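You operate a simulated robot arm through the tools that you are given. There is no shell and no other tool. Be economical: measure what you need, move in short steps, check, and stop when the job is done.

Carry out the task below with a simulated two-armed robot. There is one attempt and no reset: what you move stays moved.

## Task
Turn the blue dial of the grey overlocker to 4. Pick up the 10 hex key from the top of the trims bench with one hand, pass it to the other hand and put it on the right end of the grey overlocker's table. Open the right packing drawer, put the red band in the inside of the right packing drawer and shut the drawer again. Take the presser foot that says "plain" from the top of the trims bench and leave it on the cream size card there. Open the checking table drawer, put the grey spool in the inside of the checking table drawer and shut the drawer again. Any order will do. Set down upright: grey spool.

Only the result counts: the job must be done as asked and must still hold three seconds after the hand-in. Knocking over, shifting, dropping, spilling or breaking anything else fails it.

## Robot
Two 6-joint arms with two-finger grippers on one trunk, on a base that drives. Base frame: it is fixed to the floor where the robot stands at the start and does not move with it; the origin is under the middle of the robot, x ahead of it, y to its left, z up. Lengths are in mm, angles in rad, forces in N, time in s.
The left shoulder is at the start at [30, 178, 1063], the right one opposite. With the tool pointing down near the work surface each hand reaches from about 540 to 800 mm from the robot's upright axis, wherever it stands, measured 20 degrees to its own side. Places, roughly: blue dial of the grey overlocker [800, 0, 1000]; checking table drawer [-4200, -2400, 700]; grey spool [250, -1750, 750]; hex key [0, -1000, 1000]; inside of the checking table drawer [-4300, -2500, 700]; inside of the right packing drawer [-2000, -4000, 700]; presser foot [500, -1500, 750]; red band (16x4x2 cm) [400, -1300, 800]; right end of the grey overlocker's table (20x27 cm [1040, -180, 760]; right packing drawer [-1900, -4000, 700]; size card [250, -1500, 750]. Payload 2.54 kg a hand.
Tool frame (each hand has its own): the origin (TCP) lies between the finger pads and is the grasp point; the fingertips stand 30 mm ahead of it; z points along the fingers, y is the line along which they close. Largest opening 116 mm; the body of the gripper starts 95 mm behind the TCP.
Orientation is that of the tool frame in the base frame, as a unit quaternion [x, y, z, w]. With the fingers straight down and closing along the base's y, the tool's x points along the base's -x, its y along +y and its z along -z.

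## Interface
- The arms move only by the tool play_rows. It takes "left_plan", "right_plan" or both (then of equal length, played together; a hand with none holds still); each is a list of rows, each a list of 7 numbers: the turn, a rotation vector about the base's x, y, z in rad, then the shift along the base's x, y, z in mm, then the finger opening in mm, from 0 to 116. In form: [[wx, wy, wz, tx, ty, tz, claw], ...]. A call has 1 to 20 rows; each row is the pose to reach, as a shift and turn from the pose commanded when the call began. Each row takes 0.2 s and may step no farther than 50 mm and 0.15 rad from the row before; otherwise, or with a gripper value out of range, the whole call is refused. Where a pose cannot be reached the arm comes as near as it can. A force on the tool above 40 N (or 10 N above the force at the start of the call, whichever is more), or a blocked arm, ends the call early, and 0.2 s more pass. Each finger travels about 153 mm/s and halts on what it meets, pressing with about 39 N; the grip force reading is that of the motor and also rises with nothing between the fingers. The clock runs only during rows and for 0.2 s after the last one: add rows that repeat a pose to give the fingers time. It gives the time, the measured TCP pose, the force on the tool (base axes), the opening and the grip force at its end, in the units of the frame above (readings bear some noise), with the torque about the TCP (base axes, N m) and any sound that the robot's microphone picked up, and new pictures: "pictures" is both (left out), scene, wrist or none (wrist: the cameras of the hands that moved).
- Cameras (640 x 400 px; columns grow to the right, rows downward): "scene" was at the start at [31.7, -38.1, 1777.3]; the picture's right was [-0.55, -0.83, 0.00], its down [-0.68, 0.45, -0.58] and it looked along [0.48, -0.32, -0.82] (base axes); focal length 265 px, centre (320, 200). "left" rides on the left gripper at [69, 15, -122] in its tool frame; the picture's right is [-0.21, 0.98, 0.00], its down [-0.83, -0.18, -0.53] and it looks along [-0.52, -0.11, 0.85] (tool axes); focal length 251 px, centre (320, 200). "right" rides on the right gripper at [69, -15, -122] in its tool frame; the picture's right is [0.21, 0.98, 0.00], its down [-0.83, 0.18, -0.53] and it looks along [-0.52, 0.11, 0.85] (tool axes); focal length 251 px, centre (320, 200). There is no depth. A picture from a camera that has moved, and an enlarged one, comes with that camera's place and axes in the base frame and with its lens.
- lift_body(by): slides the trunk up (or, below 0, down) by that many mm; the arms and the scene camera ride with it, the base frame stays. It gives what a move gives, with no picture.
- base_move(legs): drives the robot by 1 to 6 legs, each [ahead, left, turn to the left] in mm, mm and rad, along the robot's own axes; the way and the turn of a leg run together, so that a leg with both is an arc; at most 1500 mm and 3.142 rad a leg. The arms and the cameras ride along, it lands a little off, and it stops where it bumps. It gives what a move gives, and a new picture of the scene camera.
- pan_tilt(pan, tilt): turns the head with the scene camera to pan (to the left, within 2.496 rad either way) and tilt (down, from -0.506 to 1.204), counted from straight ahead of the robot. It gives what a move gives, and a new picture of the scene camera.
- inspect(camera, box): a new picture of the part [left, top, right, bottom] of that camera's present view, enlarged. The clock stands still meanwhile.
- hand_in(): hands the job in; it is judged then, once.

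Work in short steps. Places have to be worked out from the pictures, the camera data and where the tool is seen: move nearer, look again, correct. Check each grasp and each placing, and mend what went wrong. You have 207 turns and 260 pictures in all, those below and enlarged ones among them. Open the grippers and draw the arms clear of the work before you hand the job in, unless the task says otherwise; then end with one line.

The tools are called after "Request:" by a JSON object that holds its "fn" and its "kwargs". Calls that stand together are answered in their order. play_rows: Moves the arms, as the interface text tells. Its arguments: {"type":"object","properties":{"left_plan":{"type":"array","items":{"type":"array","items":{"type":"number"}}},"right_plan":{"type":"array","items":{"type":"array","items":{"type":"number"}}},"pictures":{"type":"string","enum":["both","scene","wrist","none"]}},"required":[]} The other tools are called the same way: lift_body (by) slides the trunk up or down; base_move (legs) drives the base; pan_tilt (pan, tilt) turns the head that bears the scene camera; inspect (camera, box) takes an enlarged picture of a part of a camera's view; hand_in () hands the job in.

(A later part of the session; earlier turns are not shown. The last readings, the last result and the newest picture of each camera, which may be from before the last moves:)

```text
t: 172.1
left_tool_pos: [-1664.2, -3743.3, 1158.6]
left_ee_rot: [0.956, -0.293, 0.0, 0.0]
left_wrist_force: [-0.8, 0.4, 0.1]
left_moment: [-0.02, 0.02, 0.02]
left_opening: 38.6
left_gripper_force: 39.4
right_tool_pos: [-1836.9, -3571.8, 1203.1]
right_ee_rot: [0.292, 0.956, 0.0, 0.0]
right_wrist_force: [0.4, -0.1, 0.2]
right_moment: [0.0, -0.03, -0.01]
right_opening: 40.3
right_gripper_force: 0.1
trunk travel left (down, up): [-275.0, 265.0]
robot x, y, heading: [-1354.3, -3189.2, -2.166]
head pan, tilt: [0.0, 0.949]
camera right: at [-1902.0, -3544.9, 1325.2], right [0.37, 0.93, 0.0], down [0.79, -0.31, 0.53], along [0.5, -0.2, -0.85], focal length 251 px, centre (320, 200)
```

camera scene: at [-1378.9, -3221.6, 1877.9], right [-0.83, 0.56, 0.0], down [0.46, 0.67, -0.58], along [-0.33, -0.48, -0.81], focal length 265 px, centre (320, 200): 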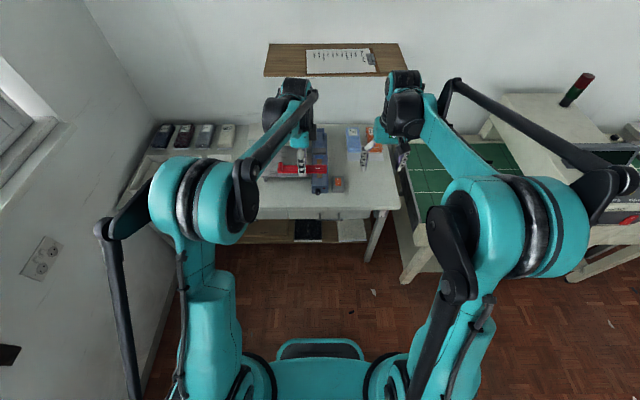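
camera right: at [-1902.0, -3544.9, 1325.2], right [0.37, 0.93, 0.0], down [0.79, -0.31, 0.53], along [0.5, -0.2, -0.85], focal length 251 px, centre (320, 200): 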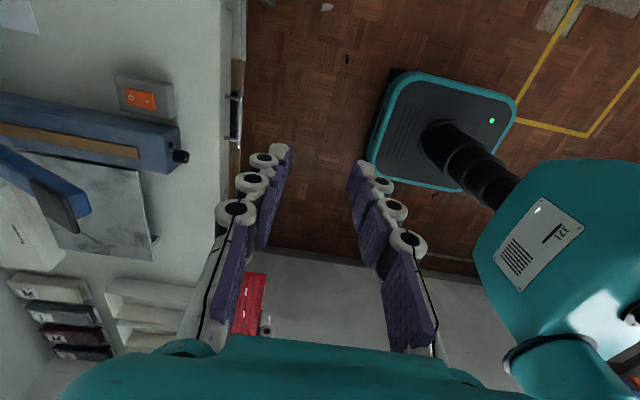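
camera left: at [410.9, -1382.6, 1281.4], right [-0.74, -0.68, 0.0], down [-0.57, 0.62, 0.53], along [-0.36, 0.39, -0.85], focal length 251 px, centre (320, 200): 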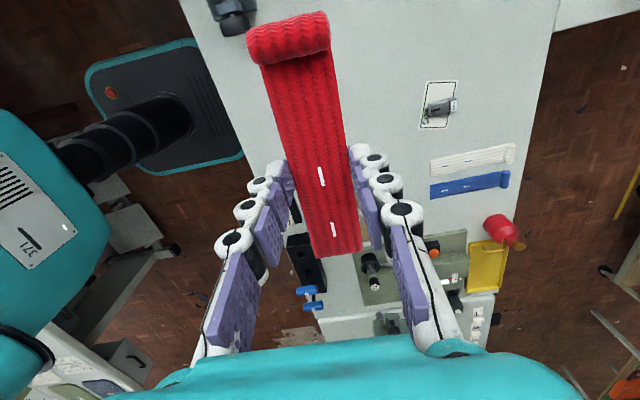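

I move the left hand aside, and tilt the right hand 50° forward while bringing it down to a pre-grasp 80 mm before the bar.

Request:
{"fn": "play_rows", "kwargs": {"left_plan": [[0, 0, 0, 31, -21, 0, 20], [0, 0, 0, 62, -42, 0, 20], [0, 0, 0, 93, -63, 0, 20], [0, 0, 0, 124, -84, 0, 20], [0, 0, 0, 124, -84, 0, 20], [0, 0, 0, 124, -84, 0, 20], [0, 0, 0, 124, -84, 0, 20], [0, 0, 0, 124, -84, 0, 20], [0, 0, 0, 124, -84, 0, 20], [0, 0, 0, 124, -84, 0, 20], [0, 0, 0, 124, -84, 0, 20], [0, 0, 0, 124, -84, 0, 20], [0, 0, 0, 124, -84, 0, 20], [0, 0, 0, 124, -84, 0, 20]], "right_plan": [[0, 0, 0, 0, 0, -45, 36], [0, 0, 0, 0, 0, -90, 36], [0, 0, 0, 0, 0, -135, 36], [0, 0, 0, 0, 0, -180, 36], [-0.12, 0.082, 0, 10, -7, -225, 36], [-0.241, 0.164, 0, 20, -13, -268, 36], [-0.361, 0.245, 0, 30, -20, -310, 36], [-0.481, 0.327, 0, 40, -28, -350, 36], [-0.602, 0.409, 0, 55, -40, -390, 36], [-0.722, 0.491, 0, 70, -60, -425, 36], [-0.722, 0.491, 0, 70, -95, -450, 36], [-0.722, 0.491, 0, 60, -130, -456, 36], [-0.722, 0.491, 0, 50, -167, -456, 36], [-0.722, 0.491, 0, 50, -167, -456, 36]], "pictures": "both"}}

```text
t: 175.1
left_tool_pos: [-1540.2, -3827.0, 1157.5]
left_ee_rot: [0.956, -0.293, -0.001, 0.0]
left_wrist_force: [-0.1, 0.1, 0.0]
left_moment: [0.0, 0.01, 0.02]
left_opening: 38.5
left_gripper_force: 39.2
right_tool_pos: [-1798.5, -3766.4, 790.4]
right_ee_rot: [0.266, 0.867, -0.403, -0.124]
right_wrist_force: [0.7, 0.5, -0.5]
right_moment: [0.0, 0.02, 0.03]
right_opening: 35.8
right_gripper_force: 0.0
right hand out of reach, approached as far as the arm can: row 7, 8, 9, 10, 11, 12, 13, 14
trunk travel left (down, up): [-275.0, 265.0]
robot x, y, heading: [-1357.7, -3190.5, -2.165]
head pan, tilt: [0.0, 0.949]
camera scene: at [-1379.7, -3222.5, 1777.9], right [-0.83, 0.56, 0.0], down [0.46, 0.67, -0.58], along [-0.33, -0.48, -0.81], focal length 265 px, centre (320, 200)
camera right: at [-1807.8, -3658.2, 881.2], right [0.17, 0.64, -0.75], down [0.98, -0.03, 0.2], along [0.11, -0.77, -0.63], focal length 251 px, centre (320, 200)
camera left: at [-1491.3, -3879.0, 1279.5], right [-0.73, -0.69, 0.0], down [-0.58, 0.61, 0.53], along [-0.37, 0.39, -0.85], focal length 251 px, centre (320, 200)
```

scene: 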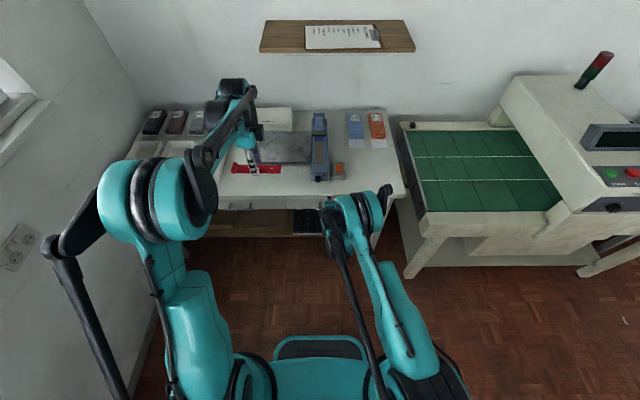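
right: 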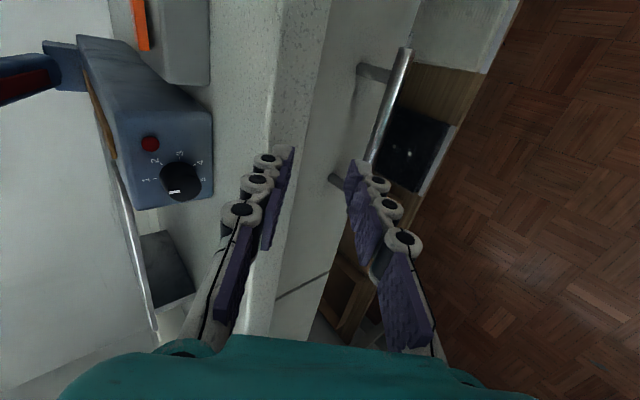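
left: 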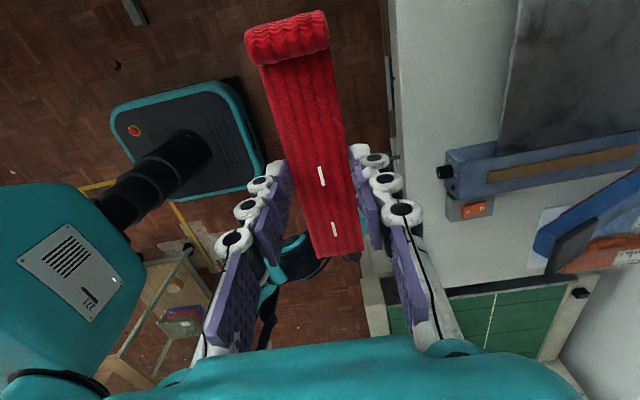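

The arm is at its near and low limit again. I back the base 80 mm and lower the trunk 200 mm, which gives the tilted hand room.

Request:
{"fn": "base_move", "kwargs": {"legs": [[-80, 0, 0.0]]}}

Request:
{"fn": "lift_body", "kwargs": {"by": -200}}

Request:
{"fn": "inspect", "kwargs": {"camera": "scene", "box": [220, 130, 460, 280]}}

```text
t: 176.1
left_tool_pos: [-1496.2, -3761.1, 1158.3]
left_ee_rot: [0.956, -0.294, 0.0, 0.0]
left_wrist_force: [0.4, 0.2, 0.0]
left_moment: [-0.07, 0.04, -0.02]
left_opening: 38.4
left_gripper_force: 38.8
right_tool_pos: [-1753.2, -3700.3, 791.1]
right_ee_rot: [0.266, 0.867, -0.403, -0.125]
right_wrist_force: [-0.4, 0.2, 0.3]
right_moment: [-0.03, -0.02, -0.01]
right_opening: 36.0
right_gripper_force: 0.0
trunk travel left (down, up): [-275.0, 265.0]
robot x, y, heading: [-1312.1, -3126.2, -2.167]
head pan, tilt: [0.0, 0.949]
camera scene: at [-1334.0, -3155.4, 1778.0], right [-0.83, 0.56, 0.0], down [0.46, 0.67, -0.58], along [-0.33, -0.48, -0.81], focal length 265 px, centre (320, 200)
```

scene: 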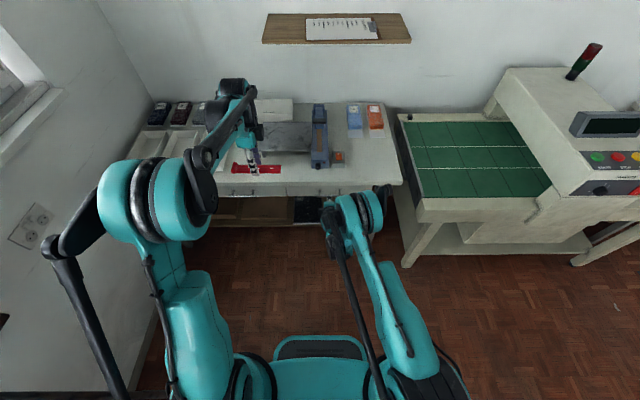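

```text
t: 178.3
left_tool_pos: [-1495.3, -3762.1, 957.6]
left_ee_rot: [0.956, -0.293, 0.0, 0.0]
left_wrist_force: [0.2, 0.3, -0.5]
left_moment: [0.01, -0.01, 0.04]
left_opening: 38.5
left_gripper_force: 39.0
right_tool_pos: [-1753.5, -3700.9, 589.9]
right_ee_rot: [0.266, 0.867, -0.403, -0.125]
right_wrist_force: [-0.5, -0.2, 1.0]
right_moment: [0.0, -0.03, 0.03]
right_opening: 35.9
right_gripper_force: 0.0
trunk travel left (down, up): [-75.0, 465.0]
robot x, y, heading: [-1310.7, -3124.6, -2.161]
head pan, tilt: [0.0, 0.949]
```

```text
2.67 times, centred on (340, 205) of scene
camera zoom: at [-1335.1, -3156.9, 1578.1], right [-0.83, 0.56, 0.0], down [0.46, 0.67, -0.58], along [-0.33, -0.48, -0.81], focal length 708 px, centre (267, 187)
```

zoom: 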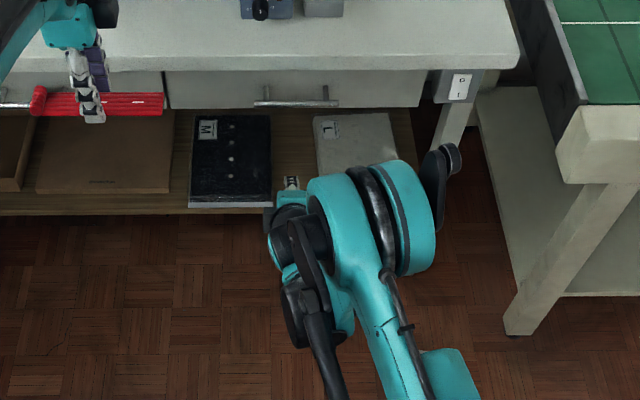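

The bar reads (-1824, -3793, 696). I raise the hand to the pre-grasp 80 mm back along the tool axis.

Request:
{"fn": "play_rows", "kwargs": {"right_plan": [[0, 0, 0, 0, 0, 45, 36], [0, 0, 0, 0, 0, 90, 36], [0, 0, 0, -10, -12, 130, 36], [0, 0, 0, -36, -41, 157, 36], [0, 0, 0, -36, -41, 157, 36]], "pictures": "wrist"}}

Request:
{"fn": "inspect", "kwargs": {"camera": "scene", "box": [280, 130, 400, 205]}}

```text
t: 179.5
left_tool_pos: [-1496.7, -3761.5, 956.9]
left_ee_rot: [0.956, -0.293, 0.0, 0.001]
left_wrist_force: [0.9, 0.0, 0.1]
left_moment: [0.02, 0.0, -0.02]
left_opening: 38.5
left_gripper_force: 38.7
right_tool_pos: [-1789.5, -3742.8, 748.6]
right_ee_rot: [0.266, 0.867, -0.403, -0.125]
right_wrist_force: [-0.3, -0.3, 0.6]
right_moment: [-0.02, 0.01, -0.01]
right_opening: 36.2
right_gripper_force: 0.1
trunk travel left (down, up): [-75.0, 465.0]
robot x, y, heading: [-1313.7, -3122.5, -2.166]
head pan, tilt: [0.0, 0.949]
camera right: at [-1799.5, -3634.3, 839.4], right [0.17, 0.64, -0.75], down [0.98, -0.03, 0.2], along [0.11, -0.77, -0.63], focal length 251 px, centre (320, 200)
```

right: 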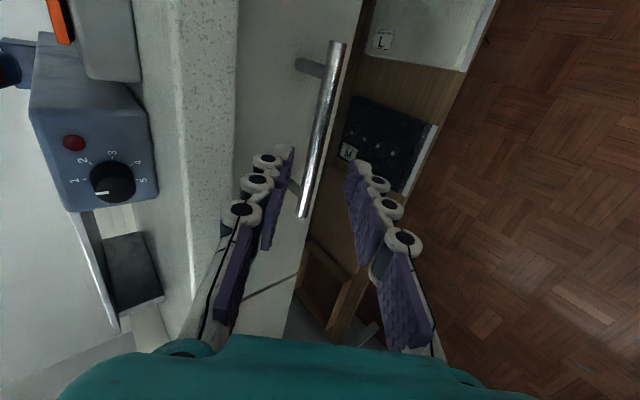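

```text
5.33 times, centred on (340, 168) of scene
camera zoom: at [-1335.0, -3156.9, 1577.9], right [-0.83, 0.56, 0.0], down [0.46, 0.67, -0.58], along [-0.33, -0.48, -0.81], focal length 1415 px, centre (213, 373)
```

zoom: 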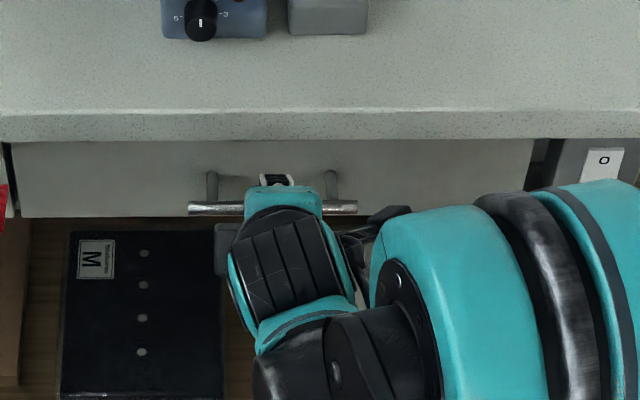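

Bar is between the fingers. I advance 63 mm, so the tips pass the bar by about 13 mm, and close.

Request:
{"fn": "play_rows", "kwargs": {"right_plan": [[0, 0, 0, -9, -13, -13, 36], [0, 0, 0, -18, -26, -27, 36], [0, 0, 0, -27, -40, -41, 36], [0, 0, 0, -27, -40, -41, 25], [0, 0, 0, -27, -40, -41, 12], [0, 0, 0, -27, -40, -41, 3], [0, 0, 0, -27, -40, -41, 3]], "pictures": "wrist"}}

```text
t: 181.1
left_tool_pos: [-1495.3, -3761.5, 958.4]
left_ee_rot: [0.956, -0.293, 0.0, 0.001]
left_wrist_force: [0.4, 0.3, -0.2]
left_moment: [0.02, 0.01, -0.01]
left_opening: 38.4
left_gripper_force: 39.6
right_tool_pos: [-1814.9, -3781.0, 709.0]
right_ee_rot: [0.265, 0.866, -0.405, -0.126]
right_wrist_force: [-4.7, -5.2, 17.0]
right_moment: [-0.05, 0.24, 0.08]
right_opening: 14.0
right_gripper_force: 8.6
trunk travel left (down, up): [-75.0, 465.0]
robot x, y, heading: [-1309.5, -3121.5, -2.164]
head pan, tilt: [0.0, 0.949]
camera right: at [-1825.4, -3673.4, 798.9], right [0.17, 0.64, -0.75], down [0.98, -0.03, 0.2], along [0.11, -0.77, -0.63], focal length 251 px, centre (320, 200)
```

right: 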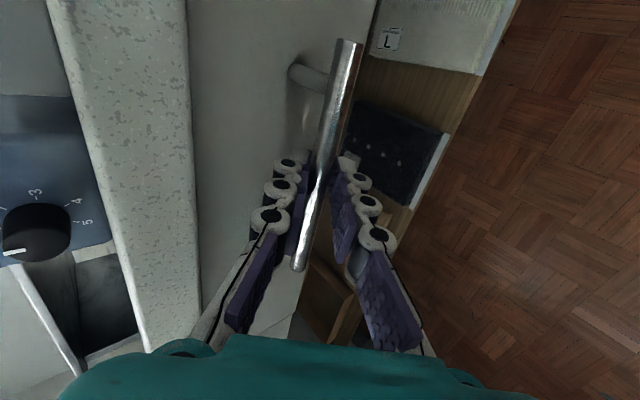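

It's closing on the bar. I let the grip settle with a small upward relief.

Request:
{"fn": "play_rows", "kwargs": {"right_plan": [[0, 0, 0, 0, 0, 2, 3], [0, 0, 0, 0, 0, 3, 3], [0, 0, 0, 0, 0, 3, 3]], "pictures": "none"}}

```text
t: 181.9
left_tool_pos: [-1496.4, -3762.6, 958.2]
left_ee_rot: [0.956, -0.293, 0.0, -0.001]
left_wrist_force: [-0.9, -0.6, 0.3]
left_moment: [0.01, 0.0, -0.02]
left_opening: 38.3
left_gripper_force: 39.1
right_tool_pos: [-1815.3, -3781.1, 709.1]
right_ee_rot: [0.265, 0.867, -0.403, -0.124]
right_wrist_force: [0.5, -5.0, 5.6]
right_moment: [0.12, 0.28, 0.59]
right_opening: 10.4
right_gripper_force: 37.9
trunk travel left (down, up): [-75.0, 465.0]
robot x, y, heading: [-1311.5, -3124.2, -2.166]
head pan, tilt: [0.0, 0.949]
```

Firm grip on the bar (10.4 mm). I pull the drawer open by driving back 250 mm.

Request:
{"fn": "base_move", "kwargs": {"legs": [[-250, 0, 0.0]]}}

Request:
{"fn": "inspect", "kwargs": {"camera": "right", "box": [0, 0, 640, 400]}}

```text
t: 183.7
left_tool_pos: [-1358.5, -3556.5, 957.3]
left_ee_rot: [0.956, -0.294, -0.001, 0.0]
left_wrist_force: [0.2, -0.6, 0.2]
left_moment: [0.0, -0.01, 0.0]
left_opening: 38.5
left_gripper_force: 39.1
right_tool_pos: [-1677.9, -3575.8, 710.2]
right_ee_rot: [0.267, 0.867, -0.402, -0.124]
right_wrist_force: [-3.3, 4.4, -0.7]
right_moment: [0.35, 0.57, 0.12]
right_opening: 10.3
right_gripper_force: 37.3
trunk travel left (down, up): [-75.0, 465.0]
robot x, y, heading: [-1172.2, -2916.2, -2.166]
head pan, tilt: [0.0, 0.949]
camera scene: at [-1196.3, -2951.4, 1577.9], right [-0.83, 0.56, 0.0], down [0.46, 0.67, -0.58], along [-0.33, -0.48, -0.81], focal length 265 px, centre (320, 200)
```

scene: 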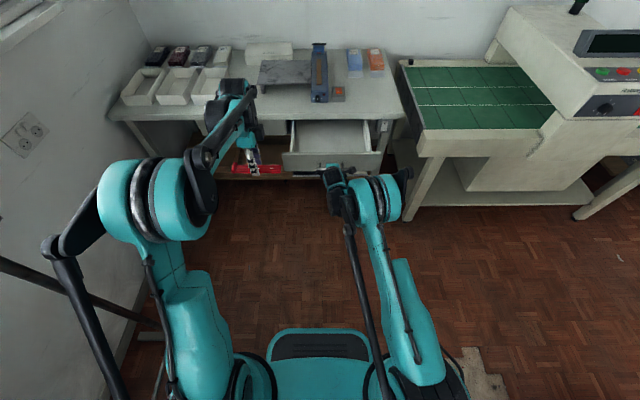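

```text
1.00 times, centred on (320, 200) of right (not enlarged: the box is as wide or as high as the picture)
camera zoom: at [-1688.1, -3467.0, 800.4], right [0.17, 0.64, -0.75], down [0.98, -0.03, 0.2], along [0.11, -0.77, -0.63], focal length 251 px, centre (320, 200)
```

zoom: 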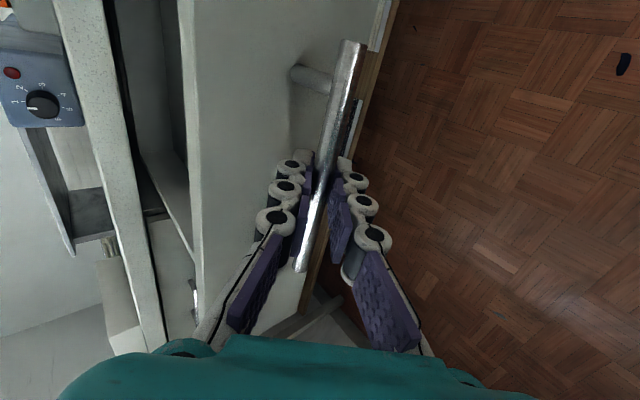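

The drawer is open about 247 mm and empty. I release the bar, back the right hand away and raise the trunk.

Request:
{"fn": "play_rows", "kwargs": {"right_plan": [[0, 0, 0, 0, 0, 0, 20], [0, 0, 0, 0, 0, 0, 40], [0, 0, 0, 17, 25, 26, 40], [0, 0, 0, 34, 50, 51, 40], [0, 0, 0, 44, 65, 75, 40], [0, 0, 0, 44, 65, 120, 40], [0, 0, 0, 14, 85, 155, 40], [0, 0, 0, -20, 108, 180, 40]], "pictures": "none"}}

Request:
{"fn": "lift_body", "kwargs": {"by": 200}}

Request:
{"fn": "pan_tilt", "kwargs": {"pan": 0.0, "tilt": 0.85}}

```text
refused: row 7 steps farther than a row can; nothing moved
```

```text
t: 184.2
left_tool_pos: [-1358.3, -3557.7, 963.6]
left_ee_rot: [0.956, -0.294, 0.001, 0.0]
left_wrist_force: [0.2, 0.8, -0.2]
left_moment: [-0.01, 0.02, 0.02]
left_opening: 38.1
left_gripper_force: 39.4
right_tool_pos: [-1677.5, -3573.0, 708.7]
right_ee_rot: [0.268, 0.87, -0.394, -0.124]
right_wrist_force: [1.8, 1.7, -28.3]
right_moment: [0.36, 0.38, 0.63]
right_opening: 10.3
right_gripper_force: 37.0
trunk travel left (down, up): [-83.0, 457.0]
robot x, y, heading: [-1169.2, -2917.2, -2.168]
head pan, tilt: [0.0, 0.949]
stopped: the force on the tool passed its limit at 51 N (the readings are from after the stop); the commanded pose is now the measured one
```

```text
t: 184.8
left_tool_pos: [-1358.2, -3559.4, 962.9]
left_ee_rot: [0.956, -0.293, 0.0, -0.001]
left_wrist_force: [0.8, 0.4, 0.0]
left_moment: [-0.02, 0.02, 0.0]
left_opening: 38.5
left_gripper_force: 39.2
right_tool_pos: [-1678.4, -3574.9, 710.0]
right_ee_rot: [0.268, 0.869, -0.396, -0.124]
right_wrist_force: [1.9, 0.0, -33.2]
right_moment: [0.42, 0.52, 0.42]
right_opening: 10.3
right_gripper_force: 37.7
trunk travel left (down, up): [-83.0, 457.0]
robot x, y, heading: [-1172.4, -2916.5, -2.167]
head pan, tilt: [0.0, 0.85]
camera scene: at [-1201.5, -2959.8, 1592.8], right [-0.83, 0.56, 0.0], down [0.42, 0.62, -0.66], along [-0.37, -0.54, -0.75], focal length 265 px, centre (320, 200)
```

scene: 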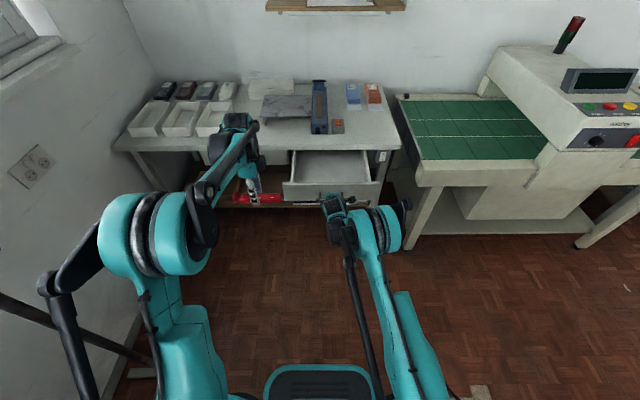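

The row was refused, and the lift stopped itself at 8 mm with no harm done. I release and retreat properly.

Request:
{"fn": "play_rows", "kwargs": {"right_plan": [[0, 0, 0, 0, 0, -4, 5], [0, 0, 0, 0, 0, -4, 20], [0, 0, 0, 0, 0, -4, 40], [0, 0, 0, 17, 25, 26, 40], [0, 0, 0, 34, 50, 51, 40], [0, 0, 0, 44, 65, 75, 40], [0, 0, 0, 44, 65, 115, 40], [0, 0, 0, 24, 80, 150, 40], [0, 0, 0, 0, 96, 180, 40]], "pictures": "none"}}

```text
t: 186.8
left_tool_pos: [-1356.1, -3556.6, 965.9]
left_ee_rot: [0.956, -0.293, 0.0, 0.0]
left_wrist_force: [-1.0, -0.2, 0.1]
left_moment: [0.0, -0.02, 0.02]
left_opening: 38.6
left_gripper_force: 39.1
right_tool_pos: [-1677.9, -3477.6, 893.6]
right_ee_rot: [0.267, 0.869, -0.398, -0.125]
right_wrist_force: [0.7, -0.1, 0.2]
right_moment: [0.0, 0.0, 0.04]
right_opening: 40.0
right_gripper_force: 0.2
trunk travel left (down, up): [-83.0, 457.0]
robot x, y, heading: [-1173.0, -2920.4, -2.167]
head pan, tilt: [0.0, 0.85]
```

I raise the trunk back to the middle height.

Request:
{"fn": "lift_body", "kwargs": {"by": 192}}

Request:
{"fn": "play_rows", "kwargs": {"right_plan": [[0, 0, 0, -20, 38, 10, 40], [0, 0, 0, -40, 76, 20, 40], [0, 0, 0, -60, 114, 30, 40], [0, 0, 0, -80, 150, 40, 40], [0, 0, 0, -80, 150, 40, 40]], "pictures": "none"}}

Request:
{"fn": "base_move", "kwargs": {"legs": [[290, 0, 0.0]]}}

```text
t: 188.9
left_tool_pos: [-1357.3, -3556.3, 1156.6]
left_ee_rot: [0.956, -0.294, 0.0, 0.0]
left_wrist_force: [-0.2, 0.9, 0.0]
left_moment: [0.02, 0.05, 0.01]
left_opening: 38.7
left_gripper_force: 38.4
right_tool_pos: [-1677.3, -3477.5, 1084.7]
right_ee_rot: [0.267, 0.869, -0.398, -0.124]
right_wrist_force: [0.0, 0.1, 0.2]
right_moment: [0.04, 0.01, -0.02]
right_opening: 39.8
right_gripper_force: 0.1
trunk travel left (down, up): [-275.0, 265.0]
robot x, y, heading: [-1170.3, -2919.7, -2.17]
head pan, tilt: [0.0, 0.85]
```

```text
t: 190.1
left_tool_pos: [-1356.4, -3556.4, 1156.7]
left_ee_rot: [0.956, -0.293, 0.0, 0.0]
left_wrist_force: [0.3, -1.2, 0.6]
left_moment: [0.05, -0.02, 0.0]
left_opening: 38.4
left_gripper_force: 39.0
right_tool_pos: [-1759.5, -3328.1, 1125.3]
right_ee_rot: [0.267, 0.869, -0.398, -0.124]
right_wrist_force: [0.0, 0.9, 0.0]
right_moment: [-0.03, -0.02, 0.01]
right_opening: 39.9
right_gripper_force: 0.1
trunk travel left (down, up): [-275.0, 265.0]
robot x, y, heading: [-1174.1, -2920.3, -2.171]
head pan, tilt: [0.0, 0.85]
```

```text
t: 192.1
left_tool_pos: [-1520.5, -3796.0, 1155.4]
left_ee_rot: [0.956, -0.295, 0.0, 0.0]
left_wrist_force: [-0.7, -0.7, -0.8]
left_moment: [0.03, -0.01, 0.01]
left_opening: 38.4
left_gripper_force: 38.6
right_tool_pos: [-1921.6, -3565.1, 1125.1]
right_ee_rot: [0.268, 0.869, -0.398, -0.124]
right_wrist_force: [-0.6, 0.7, -0.6]
right_moment: [0.02, -0.01, -0.01]
right_opening: 40.0
right_gripper_force: 0.0
trunk travel left (down, up): [-275.0, 265.0]
robot x, y, heading: [-1336.5, -3157.5, -2.168]
head pan, tilt: [0.0, 0.85]
camera scene: at [-1362.0, -3195.6, 1785.2], right [-0.83, 0.56, 0.0], down [0.42, 0.62, -0.66], along [-0.37, -0.54, -0.75], focal length 265 px, centre (320, 200)
```

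scene: 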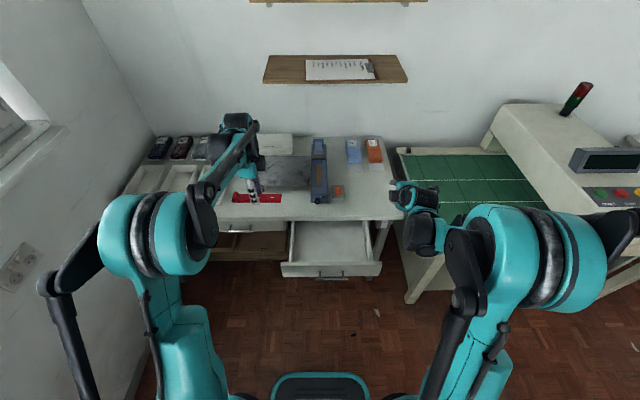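

The open drawer is in view; its interior centre is near (-1778, -3718). I carry the band over it and down to z 820.

Request:
{"fn": "play_rows", "kwargs": {"left_plan": [[0, 0, 0, -43, 13, 0, 20], [0, 0, 0, -86, 26, 0, 20], [0, 0, 0, -129, 39, 0, 20], [0, 0, 0, -172, 52, 0, 20], [0, 0, 0, -215, 65, 0, 20], [0, 0, 0, -257, 78, 0, 20], [0, 0, 0, -257, 78, -48, 20], [0, 0, 0, -257, 78, -96, 20], [0, 0, 0, -257, 78, -144, 20], [0, 0, 0, -257, 78, -192, 20], [0, 0, 0, -257, 78, -240, 20], [0, 0, 0, -257, 78, -288, 20], [0, 0, 0, -257, 78, -335, 20], [0, 0, 0, -257, 78, -335, 20]], "pictures": "both"}}

```text
t: 195.1
left_tool_pos: [-1772.8, -3714.4, 825.1]
left_ee_rot: [0.956, -0.295, 0.0, 0.001]
left_wrist_force: [0.7, -0.1, 0.5]
left_moment: [-0.01, 0.03, -0.03]
left_opening: 38.4
left_gripper_force: 39.4
left hand out of reach, approached as far as the arm can: row 13, 14
right_tool_pos: [-1921.1, -3564.8, 1125.8]
right_ee_rot: [0.268, 0.868, -0.399, -0.125]
right_wrist_force: [0.9, -0.3, 0.3]
right_moment: [0.03, -0.01, -0.01]
right_opening: 39.9
right_gripper_force: 0.0
trunk travel left (down, up): [-275.0, 265.0]
robot x, y, heading: [-1337.6, -3159.4, -2.171]
head pan, tilt: [0.0, 0.85]
camera scene: at [-1361.2, -3194.4, 1785.3], right [-0.83, 0.56, 0.0], down [0.42, 0.62, -0.66], along [-0.37, -0.55, -0.75], focal length 265 px, centre (320, 200)
camera left: at [-1723.9, -3764.9, 948.1], right [-0.73, -0.69, 0.0], down [-0.58, 0.62, 0.53], along [-0.37, 0.39, -0.85], focal length 251 px, centre (320, 200)
```

scene: 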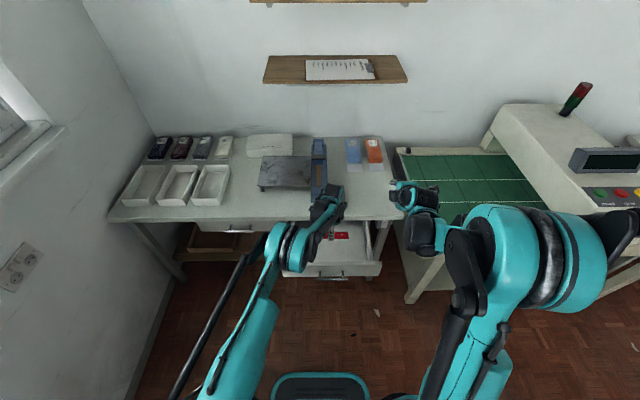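
left: 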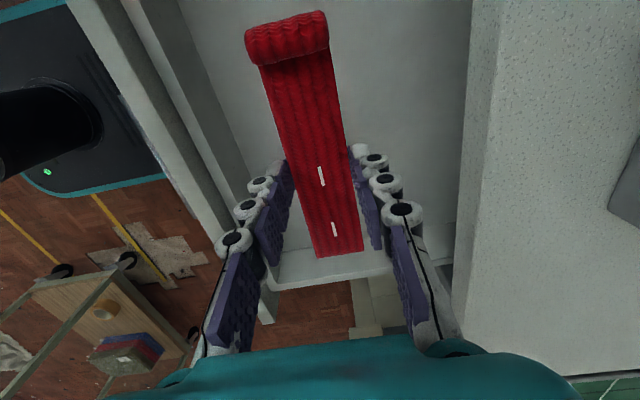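

The arm can't go lower here, so I lower the trunk instead, 115 mm.

Request:
{"fn": "lift_body", "kwargs": {"by": -115}}

Request:
{"fn": "inspect", "kwargs": {"camera": "left", "box": [0, 0, 640, 400]}}

```text
t: 196.6
left_tool_pos: [-1773.5, -3714.2, 710.7]
left_ee_rot: [0.956, -0.295, 0.0, 0.001]
left_wrist_force: [-0.3, 0.2, -0.3]
left_moment: [-0.03, -0.01, -0.01]
left_opening: 38.4
left_gripper_force: 39.4
right_tool_pos: [-1922.0, -3564.8, 1011.6]
right_ee_rot: [0.267, 0.868, -0.399, -0.125]
right_wrist_force: [0.1, -0.4, 0.2]
right_moment: [0.0, 0.01, 0.03]
right_opening: 39.9
right_gripper_force: 0.1
trunk travel left (down, up): [-160.0, 380.0]
robot x, y, heading: [-1333.0, -3156.5, -2.169]
head pan, tilt: [0.0, 0.85]
```

```text
1.00 times, centred on (320, 200) of left (not enlarged: the box is as wide or as high as the picture)
camera zoom: at [-1724.1, -3765.1, 833.7], right [-0.73, -0.69, 0.0], down [-0.58, 0.62, 0.53], along [-0.37, 0.39, -0.85], focal length 251 px, centre (320, 200)
```

zoom: 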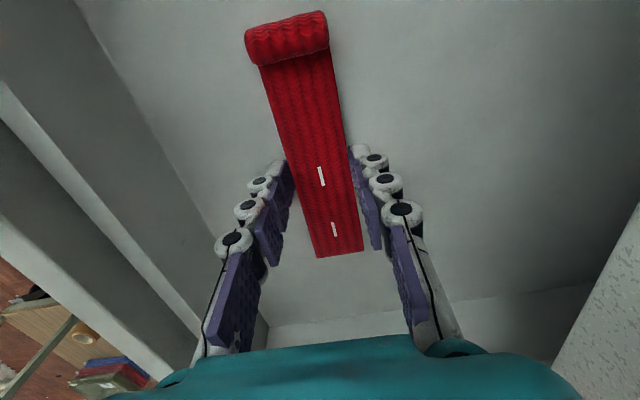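

The band is inside, well clear of the walls. I lower on until contact.

Request:
{"fn": "lift_body", "kwargs": {"by": -40}}

```text
t: 197.0
left_tool_pos: [-1773.9, -3713.8, 708.4]
left_ee_rot: [0.956, -0.294, -0.001, 0.001]
left_wrist_force: [-0.2, 0.7, 20.6]
left_moment: [-0.01, 0.05, 0.07]
left_opening: 38.8
left_gripper_force: 39.0
right_tool_pos: [-1920.6, -3564.6, 1004.3]
right_ee_rot: [0.269, 0.868, -0.398, -0.126]
right_wrist_force: [-1.0, 0.0, -0.5]
right_moment: [0.01, -0.03, -0.02]
right_opening: 40.1
right_gripper_force: 0.1
trunk travel left (down, up): [-152.0, 388.0]
robot x, y, heading: [-1333.9, -3156.9, -2.174]
head pan, tilt: [0.0, 0.85]
stopped: the force on the tool passed its limit at 50 N (the readings are from after the stop); the commanded pose is now the measured one
```

The drawer floor is reached at z ≈ 678. I open the fingers and rise straight out.

Request:
{"fn": "play_rows", "kwargs": {"left_plan": [[0, 0, 0, 0, 0, 2, 45], [0, 0, 0, 0, 0, 2, 65], [0, 0, 0, 0, 0, 2, 70], [0, 0, 0, 0, 0, 35, 70], [0, 0, 0, 0, 0, 80, 70], [0, 0, 0, 0, 0, 128, 70], [0, 0, 0, 0, 0, 176, 70], [0, 0, 0, 0, 0, 224, 70]], "pictures": "wrist"}}

```text
t: 198.8
left_tool_pos: [-1773.2, -3713.9, 930.8]
left_ee_rot: [0.956, -0.295, -0.001, 0.001]
left_wrist_force: [-0.1, 0.6, -0.2]
left_moment: [0.0, 0.02, 0.01]
left_opening: 70.4
left_gripper_force: 0.0
right_tool_pos: [-1921.2, -3564.9, 1003.9]
right_ee_rot: [0.268, 0.868, -0.399, -0.125]
right_wrist_force: [0.1, 1.3, 0.4]
right_moment: [-0.01, -0.04, -0.01]
right_opening: 40.0
right_gripper_force: 0.1
trunk travel left (down, up): [-152.0, 388.0]
robot x, y, heading: [-1337.3, -3154.5, -2.164]
head pan, tilt: [0.0, 0.85]
camera left: at [-1723.9, -3765.5, 1053.0], right [-0.73, -0.69, 0.0], down [-0.58, 0.62, 0.53], along [-0.37, 0.39, -0.85], focal length 251 px, centre (320, 200)
```

left: 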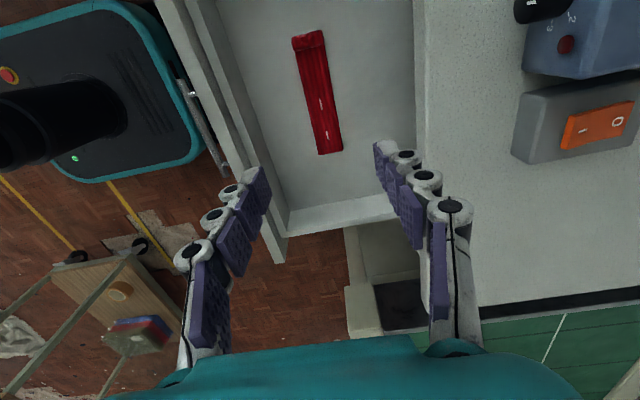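

The band lies in the drawer. To shut it, I back the base 160 mm so I can put the closed left fingers in front of the bar.

Request:
{"fn": "base_move", "kwargs": {"legs": [[-160, 0, 0.0]]}}

Request:
{"fn": "play_rows", "kwargs": {"left_plan": [[0, 0, 0, 11, 17, 0, 30], [0, 0, 0, 22, 33, 0, 0], [0, 0, 0, 28, 41, -30, 0], [0, 0, 0, 28, 41, -30, 0]], "pictures": "wrist"}}

Request:
{"fn": "inspect", "kwargs": {"camera": "scene", "box": [260, 150, 400, 250]}}

```text
t: 200.2
left_tool_pos: [-1682.3, -3581.9, 930.5]
left_ee_rot: [0.956, -0.294, -0.001, 0.002]
left_wrist_force: [-0.2, -0.1, 0.3]
left_moment: [-0.03, 0.04, 0.03]
left_opening: 69.9
left_gripper_force: 0.0
right_tool_pos: [-1830.1, -3431.0, 1004.0]
right_ee_rot: [0.268, 0.868, -0.399, -0.125]
right_wrist_force: [0.3, 0.1, 0.5]
right_moment: [0.0, 0.01, 0.01]
right_opening: 40.0
right_gripper_force: 0.1
trunk travel left (down, up): [-152.0, 388.0]
robot x, y, heading: [-1245.3, -3020.4, -2.171]
head pan, tilt: [0.0, 0.85]
camera scene: at [-1270.2, -3060.6, 1662.1], right [-0.83, 0.56, 0.0], down [0.42, 0.62, -0.66], along [-0.37, -0.55, -0.75], focal length 265 px, centre (320, 200)
```

scene: 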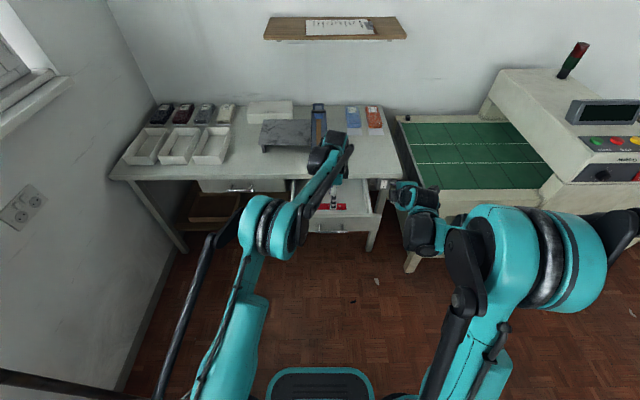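

```text
t: 201.2
left_tool_pos: [-1654.7, -3540.0, 901.5]
left_ee_rot: [0.956, -0.294, 0.0, 0.0]
left_wrist_force: [-0.8, 0.5, -1.0]
left_moment: [-0.01, 0.0, 0.0]
left_opening: 0.1
left_gripper_force: 28.8
right_tool_pos: [-1830.8, -3433.1, 1003.7]
right_ee_rot: [0.267, 0.868, -0.399, -0.125]
right_wrist_force: [0.6, 0.3, 0.0]
right_moment: [0.0, 0.03, -0.01]
right_opening: 40.2
right_gripper_force: 0.0
trunk travel left (down, up): [-152.0, 388.0]
robot x, y, heading: [-1244.3, -3028.4, -2.169]
head pan, tilt: [0.0, 0.85]
camera left: at [-1606.0, -3591.4, 1022.6], right [-0.73, -0.69, 0.0], down [-0.58, 0.62, 0.53], along [-0.37, 0.39, -0.85], focal length 251 px, centre (320, 200)
```

left: 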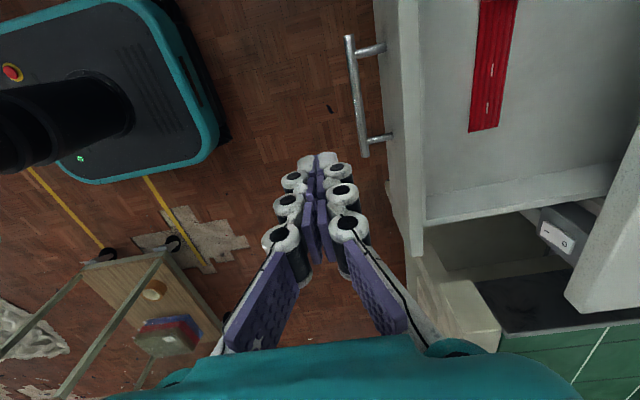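

```text
4.00 times, centred on (330, 200) of scene
camera zoom: at [-1271.0, -3061.9, 1662.1], right [-0.83, 0.56, 0.0], down [0.42, 0.62, -0.66], along [-0.37, -0.55, -0.75], focal length 1061 px, centre (280, 200)
```

zoom: 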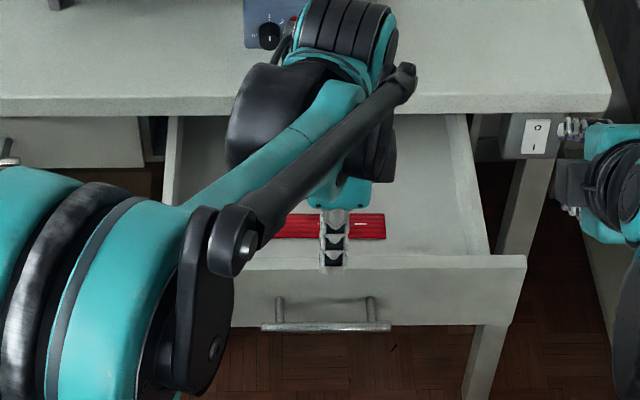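

The fingers are 47 mm in front of the bar's middle. I lower them to bar height.

Request:
{"fn": "play_rows", "kwargs": {"left_plan": [[0, 0, 0, 0, 0, -48, 0], [0, 0, 0, 0, 0, -96, 0], [0, 0, 0, 0, 0, -144, 0], [0, 0, 0, 0, 0, -188, 0], [0, 0, 0, 0, 0, -188, 0]], "pictures": "wrist"}}

```text
t: 202.4
left_tool_pos: [-1653.0, -3541.8, 711.9]
left_ee_rot: [0.956, -0.294, 0.0, 0.001]
left_wrist_force: [-0.1, -0.1, 0.0]
left_moment: [-0.01, 0.03, -0.03]
left_opening: 0.0
left_gripper_force: 28.3
right_tool_pos: [-1830.8, -3432.7, 1002.6]
right_ee_rot: [0.269, 0.868, -0.399, -0.125]
right_wrist_force: [0.2, 0.8, -0.6]
right_moment: [0.02, -0.01, -0.01]
right_opening: 39.9
right_gripper_force: 0.1
trunk travel left (down, up): [-152.0, 388.0]
robot x, y, heading: [-1246.2, -3023.7, -2.164]
head pan, tilt: [0.0, 0.85]
camera left: at [-1605.4, -3592.4, 833.7], right [-0.73, -0.69, 0.0], down [-0.58, 0.62, 0.53], along [-0.37, 0.39, -0.85], focal length 251 px, centre (320, 200)
```

left: 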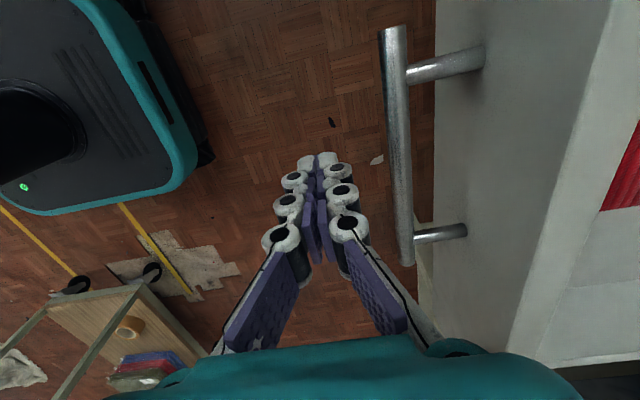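

I drive ahead 240 mm, pushing the bar.

Request:
{"fn": "base_move", "kwargs": {"legs": [[240, 0, 0.0]]}}

Request:
{"fn": "inspect", "kwargs": {"camera": "left", "box": [0, 0, 640, 400]}}

```text
t: 204.2
left_tool_pos: [-1790.4, -3738.6, 711.0]
left_ee_rot: [0.956, -0.294, 0.0, 0.0]
left_wrist_force: [0.4, -0.6, -0.1]
left_moment: [0.04, -0.01, 0.04]
left_opening: 0.0
left_gripper_force: 28.8
right_tool_pos: [-1966.4, -3630.4, 1002.7]
right_ee_rot: [0.268, 0.869, -0.397, -0.125]
right_wrist_force: [-0.1, -0.5, 0.2]
right_moment: [0.01, -0.04, 0.01]
right_opening: 40.1
right_gripper_force: 0.1
trunk travel left (down, up): [-152.0, 388.0]
robot x, y, heading: [-1377.1, -3221.2, -2.17]
head pan, tilt: [0.0, 0.85]
camera scene: at [-1406.8, -3260.9, 1662.0], right [-0.83, 0.56, 0.0], down [0.42, 0.62, -0.66], along [-0.37, -0.54, -0.75], focal length 265 px, centre (320, 200)
```

scene: 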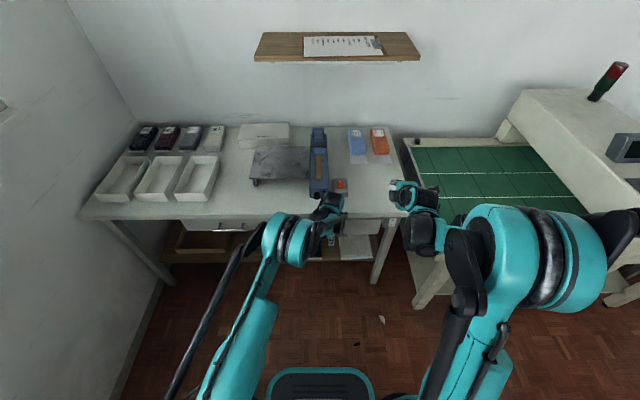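

```text
1.00 times, centred on (320, 200) of left (not enlarged: the box is as wide or as high as the picture)
camera zoom: at [-1740.9, -3790.4, 833.3], right [-0.73, -0.69, 0.0], down [-0.58, 0.62, 0.53], along [-0.37, 0.39, -0.85], focal length 251 px, centre (320, 200)
```

zoom: 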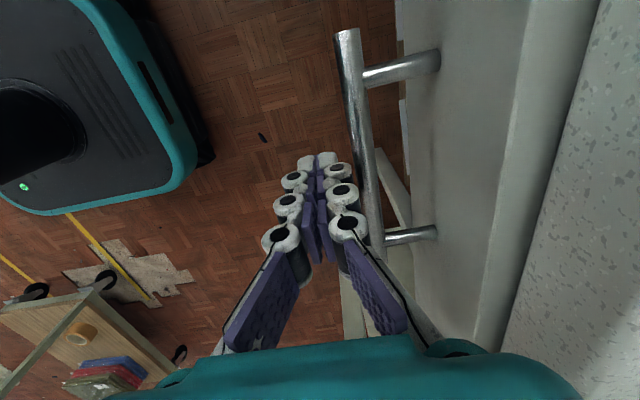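

Nearly shut. I push the rest with the arm in small steps until the force stops it.

Request:
{"fn": "play_rows", "kwargs": {"left_plan": [[0, 0, 0, -6, -8, 0, 0], [0, 0, 0, -11, -17, 0, 0], [0, 0, 0, -17, -25, 0, 0], [0, 0, 0, -22, -33, 0, 0], [0, 0, 0, -27, -40, 0, 0], [0, 0, 0, -32, -47, 0, 0], [0, 0, 0, -37, -54, 0, 0]], "pictures": "wrist"}}

```text
t: 205.3
left_tool_pos: [-1810.5, -3768.5, 710.1]
left_ee_rot: [0.955, -0.295, 0.004, -0.006]
left_wrist_force: [8.8, 9.1, 8.7]
left_moment: [-0.08, 0.03, 0.0]
left_opening: 0.0
left_gripper_force: 28.3
right_tool_pos: [-1965.2, -3629.1, 1004.3]
right_ee_rot: [0.268, 0.868, -0.399, -0.125]
right_wrist_force: [0.0, -0.5, 0.1]
right_moment: [-0.02, 0.0, -0.01]
right_opening: 39.8
right_gripper_force: 0.1
trunk travel left (down, up): [-152.0, 388.0]
robot x, y, heading: [-1378.6, -3225.5, -2.17]
head pan, tilt: [0.0, 0.85]
stopped in row 5 (left hand): the force on the tool passed its limit at 50 N (the readings are from after the stop); the commanded pose is now the measured one
camera left: at [-1762.3, -3821.4, 833.9], right [-0.73, -0.69, -0.01], down [-0.59, 0.61, 0.53], along [-0.36, 0.4, -0.85], focal length 251 px, centre (320, 200)
```

left: 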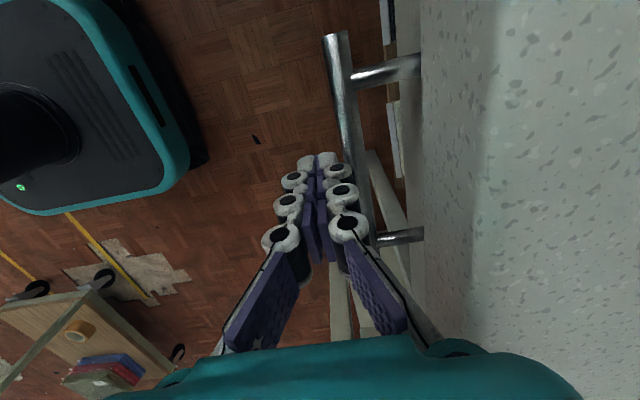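

It hit the stop. I retreat and check that the drawer is flush.

Request:
{"fn": "play_rows", "kwargs": {"left_plan": [[0, 0, 0, 14, 21, 0, 0], [0, 0, 0, 28, 41, 0, 0], [0, 0, 0, 28, 41, 48, 0], [0, 0, 0, 28, 41, 96, 20], [0, 0, 0, 28, 41, 144, 50], [0, 0, 0, 40, 60, 190, 80], [0, 0, 0, 60, 70, 230, 80], [0, 0, 0, 95, 50, 250, 80], [0, 0, 0, 130, 30, 270, 80], [0, 0, 0, 160, 10, 290, 80]], "pictures": "none"}}

Request:
{"fn": "inspect", "kwargs": {"camera": "scene", "box": [160, 190, 400, 270]}}

```text
refused: row 6 steps farther than a row can; nothing moved
```

```text
2.67 times, centred on (280, 230) of scene
camera zoom: at [-1404.5, -3258.0, 1662.3], right [-0.83, 0.56, 0.0], down [0.42, 0.62, -0.66], along [-0.37, -0.55, -0.75], focal length 708 px, centre (427, 120)
```

zoom: 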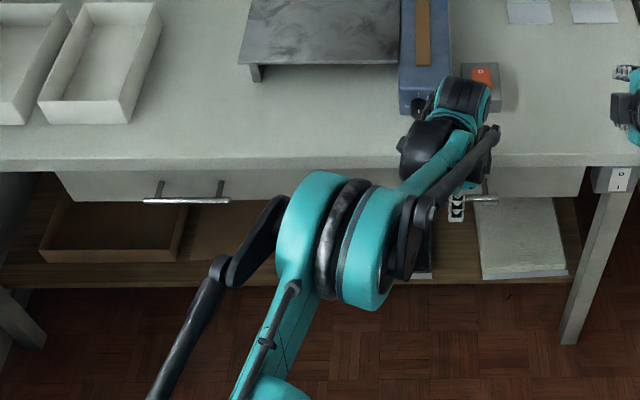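

The right bar lines up with the left drawer's bar, so it looks shut. I retreat with smaller steps.

Request:
{"fn": "play_rows", "kwargs": {"left_plan": [[0, 0, 0, 14, 21, 0, 0], [0, 0, 0, 28, 41, 0, 0], [0, 0, 0, 28, 41, 45, 0], [0, 0, 0, 28, 41, 90, 20], [0, 0, 0, 28, 41, 135, 50], [0, 0, 0, 40, 50, 175, 80], [0, 0, 0, 60, 50, 210, 80], [0, 0, 0, 90, 40, 240, 80], [0, 0, 0, 120, 25, 270, 80], [0, 0, 0, 150, 10, 300, 80]], "pictures": "none"}}

Request:
{"fn": "inspect", "kwargs": {"camera": "scene", "box": [160, 190, 400, 270]}}

```text
t: 207.5
left_tool_pos: [-1660.5, -3759.8, 1012.0]
left_ee_rot: [0.955, -0.295, 0.003, -0.004]
left_wrist_force: [0.0, 0.7, -0.4]
left_moment: [0.03, 0.03, -0.02]
left_opening: 80.3
left_gripper_force: 0.0
right_tool_pos: [-1965.0, -3629.0, 1003.7]
right_ee_rot: [0.268, 0.868, -0.399, -0.125]
right_wrist_force: [-0.3, 0.6, -0.8]
right_moment: [0.02, 0.02, -0.01]
right_opening: 39.8
right_gripper_force: 0.1
trunk travel left (down, up): [-152.0, 388.0]
robot x, y, heading: [-1377.5, -3217.2, -2.174]
head pan, tilt: [0.0, 0.85]
```

```text
2.67 times, centred on (280, 230) of scene
camera zoom: at [-1404.0, -3259.1, 1662.1], right [-0.83, 0.56, 0.0], down [0.42, 0.62, -0.66], along [-0.37, -0.55, -0.75], focal length 708 px, centre (427, 120)
```

zoom: 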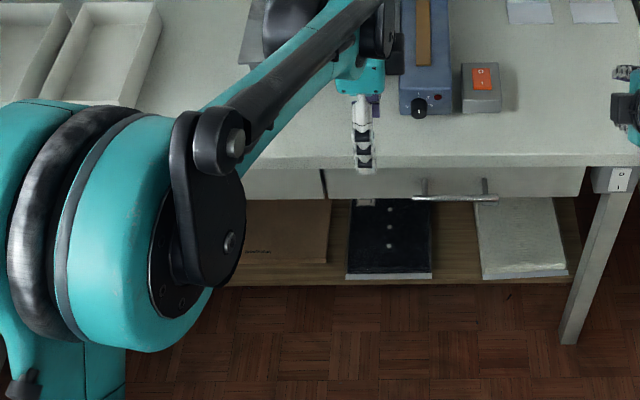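

The packing drawer is shut. I back out of the corner along the way I came and raise the trunk to the middle.

Request:
{"fn": "base_move", "kwargs": {"legs": [[-700, 0, 0.0], [-700, 0, 0.0]]}}

Request:
{"fn": "lift_body", "kwargs": {"by": 123}}

Request:
{"fn": "play_rows", "kwargs": {"right_plan": [[0.12, -0.082, 0, 0, 0, 20, 60], [0.241, -0.164, 0, 0, 0, 30, 60], [0.361, -0.245, 0, 0, 0, 40, 60], [0.481, -0.327, 0, 0, 0, 50, 60], [0.602, -0.409, 0, 0, 0, 50, 60], [0.722, -0.491, 0, 0, 0, 50, 60], [0.722, -0.491, 0, 0, 0, 50, 60]], "left_plan": [[0, 0, 0, 0, 0, 0, 80], [0, 0, 0, 0, 0, 0, 80], [0, 0, 0, 0, 0, 0, 80], [0, 0, 0, 0, 0, 0, 80], [0, 0, 0, 0, 0, 0, 80], [0, 0, 0, 0, 0, 0, 80], [0, 0, 0, 0, 0, 0, 80]], "pictures": "none"}}

Request:
{"fn": "pan_tilt", "kwargs": {"pan": 2.2, "tilt": 0.7}}

```text
t: 214.8
left_tool_pos: [-878.2, -2607.2, 1011.6]
left_ee_rot: [0.955, -0.297, 0.002, -0.005]
left_wrist_force: [-0.1, 0.0, -0.3]
left_moment: [-0.02, -0.01, 0.0]
left_opening: 80.1
left_gripper_force: 0.0
right_tool_pos: [-1181.2, -2476.3, 1002.0]
right_ee_rot: [0.269, 0.868, -0.398, -0.126]
right_wrist_force: [-0.1, -0.5, 0.3]
right_moment: [0.01, 0.0, -0.01]
right_opening: 40.0
right_gripper_force: 0.2
trunk travel left (down, up): [-152.0, 388.0]
robot x, y, heading: [-591.4, -2067.7, -2.168]
head pan, tilt: [0.0, 0.85]
camera scene: at [-619.9, -2108.2, 1662.1], right [-0.82, 0.57, 0.0], down [0.42, 0.62, -0.66], along [-0.37, -0.54, -0.75], focal length 265 px, centre (320, 200)
```

scene: 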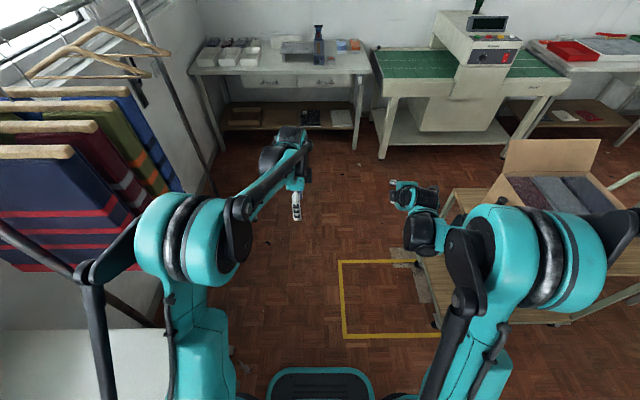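

```text
t: 216.3
left_tool_pos: [-877.6, -2609.7, 1134.4]
left_ee_rot: [0.955, -0.297, 0.002, -0.005]
left_wrist_force: [0.9, 0.7, -1.0]
left_moment: [0.01, 0.03, 0.02]
left_opening: 79.9
left_gripper_force: 0.0
right_tool_pos: [-1180.9, -2478.2, 1126.5]
right_ee_rot: [0.27, 0.868, -0.398, -0.126]
right_wrist_force: [-0.9, 0.4, -0.3]
right_moment: [-0.01, -0.01, -0.05]
right_opening: 40.0
right_gripper_force: 0.1
trunk travel left (down, up): [-275.0, 265.0]
robot x, y, heading: [-593.1, -2069.9, -2.174]
head pan, tilt: [0.0, 0.85]
```

```text
t: 217.9
left_tool_pos: [-876.7, -2608.6, 1134.5]
left_ee_rot: [0.955, -0.296, 0.003, -0.004]
left_wrist_force: [0.4, 0.7, 0.8]
left_moment: [-0.07, 0.01, 0.01]
left_opening: 80.1
left_gripper_force: 0.0
right_tool_pos: [-1181.0, -2477.8, 1176.7]
right_ee_rot: [0.296, 0.955, 0.008, -0.001]
right_wrist_force: [0.3, 0.4, 0.1]
right_moment: [-0.03, 0.02, 0.02]
right_opening: 59.9
right_gripper_force: 0.1
trunk travel left (down, up): [-275.0, 265.0]
robot x, y, heading: [-596.7, -2071.8, -2.17]
head pan, tilt: [0.0, 0.85]
```

```text
t: 219.9
left_tool_pos: [-878.0, -2609.7, 1134.0]
left_ee_rot: [0.955, -0.296, 0.003, -0.006]
left_wrist_force: [-0.2, 0.4, -0.4]
left_moment: [-0.01, 0.02, 0.01]
left_opening: 80.0
left_gripper_force: 0.1
right_tool_pos: [-1180.6, -2477.6, 1176.2]
right_ee_rot: [0.295, 0.955, 0.007, -0.001]
right_wrist_force: [-0.6, 0.6, 0.1]
right_moment: [0.0, -0.02, 0.01]
right_opening: 60.3
right_gripper_force: 0.0
trunk travel left (down, up): [-275.0, 265.0]
robot x, y, heading: [-592.2, -2073.0, -2.17]
head pan, tilt: [2.201, 0.7]
camera scene: at [-491.3, -2042.0, 1797.4], right [0.03, -1.0, 0.0], down [-0.64, -0.02, -0.77], along [0.76, 0.02, -0.64], focal length 265 px, centre (320, 200)
```

scene: 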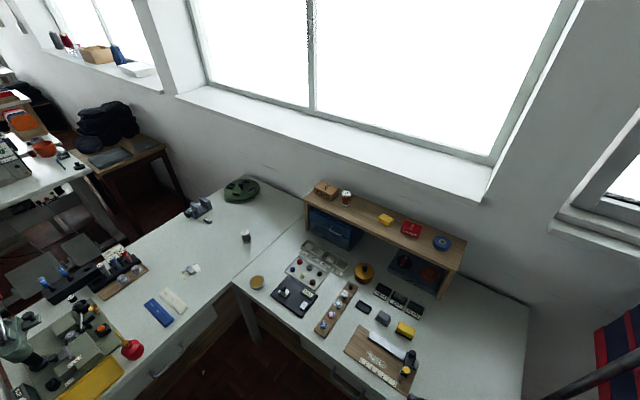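

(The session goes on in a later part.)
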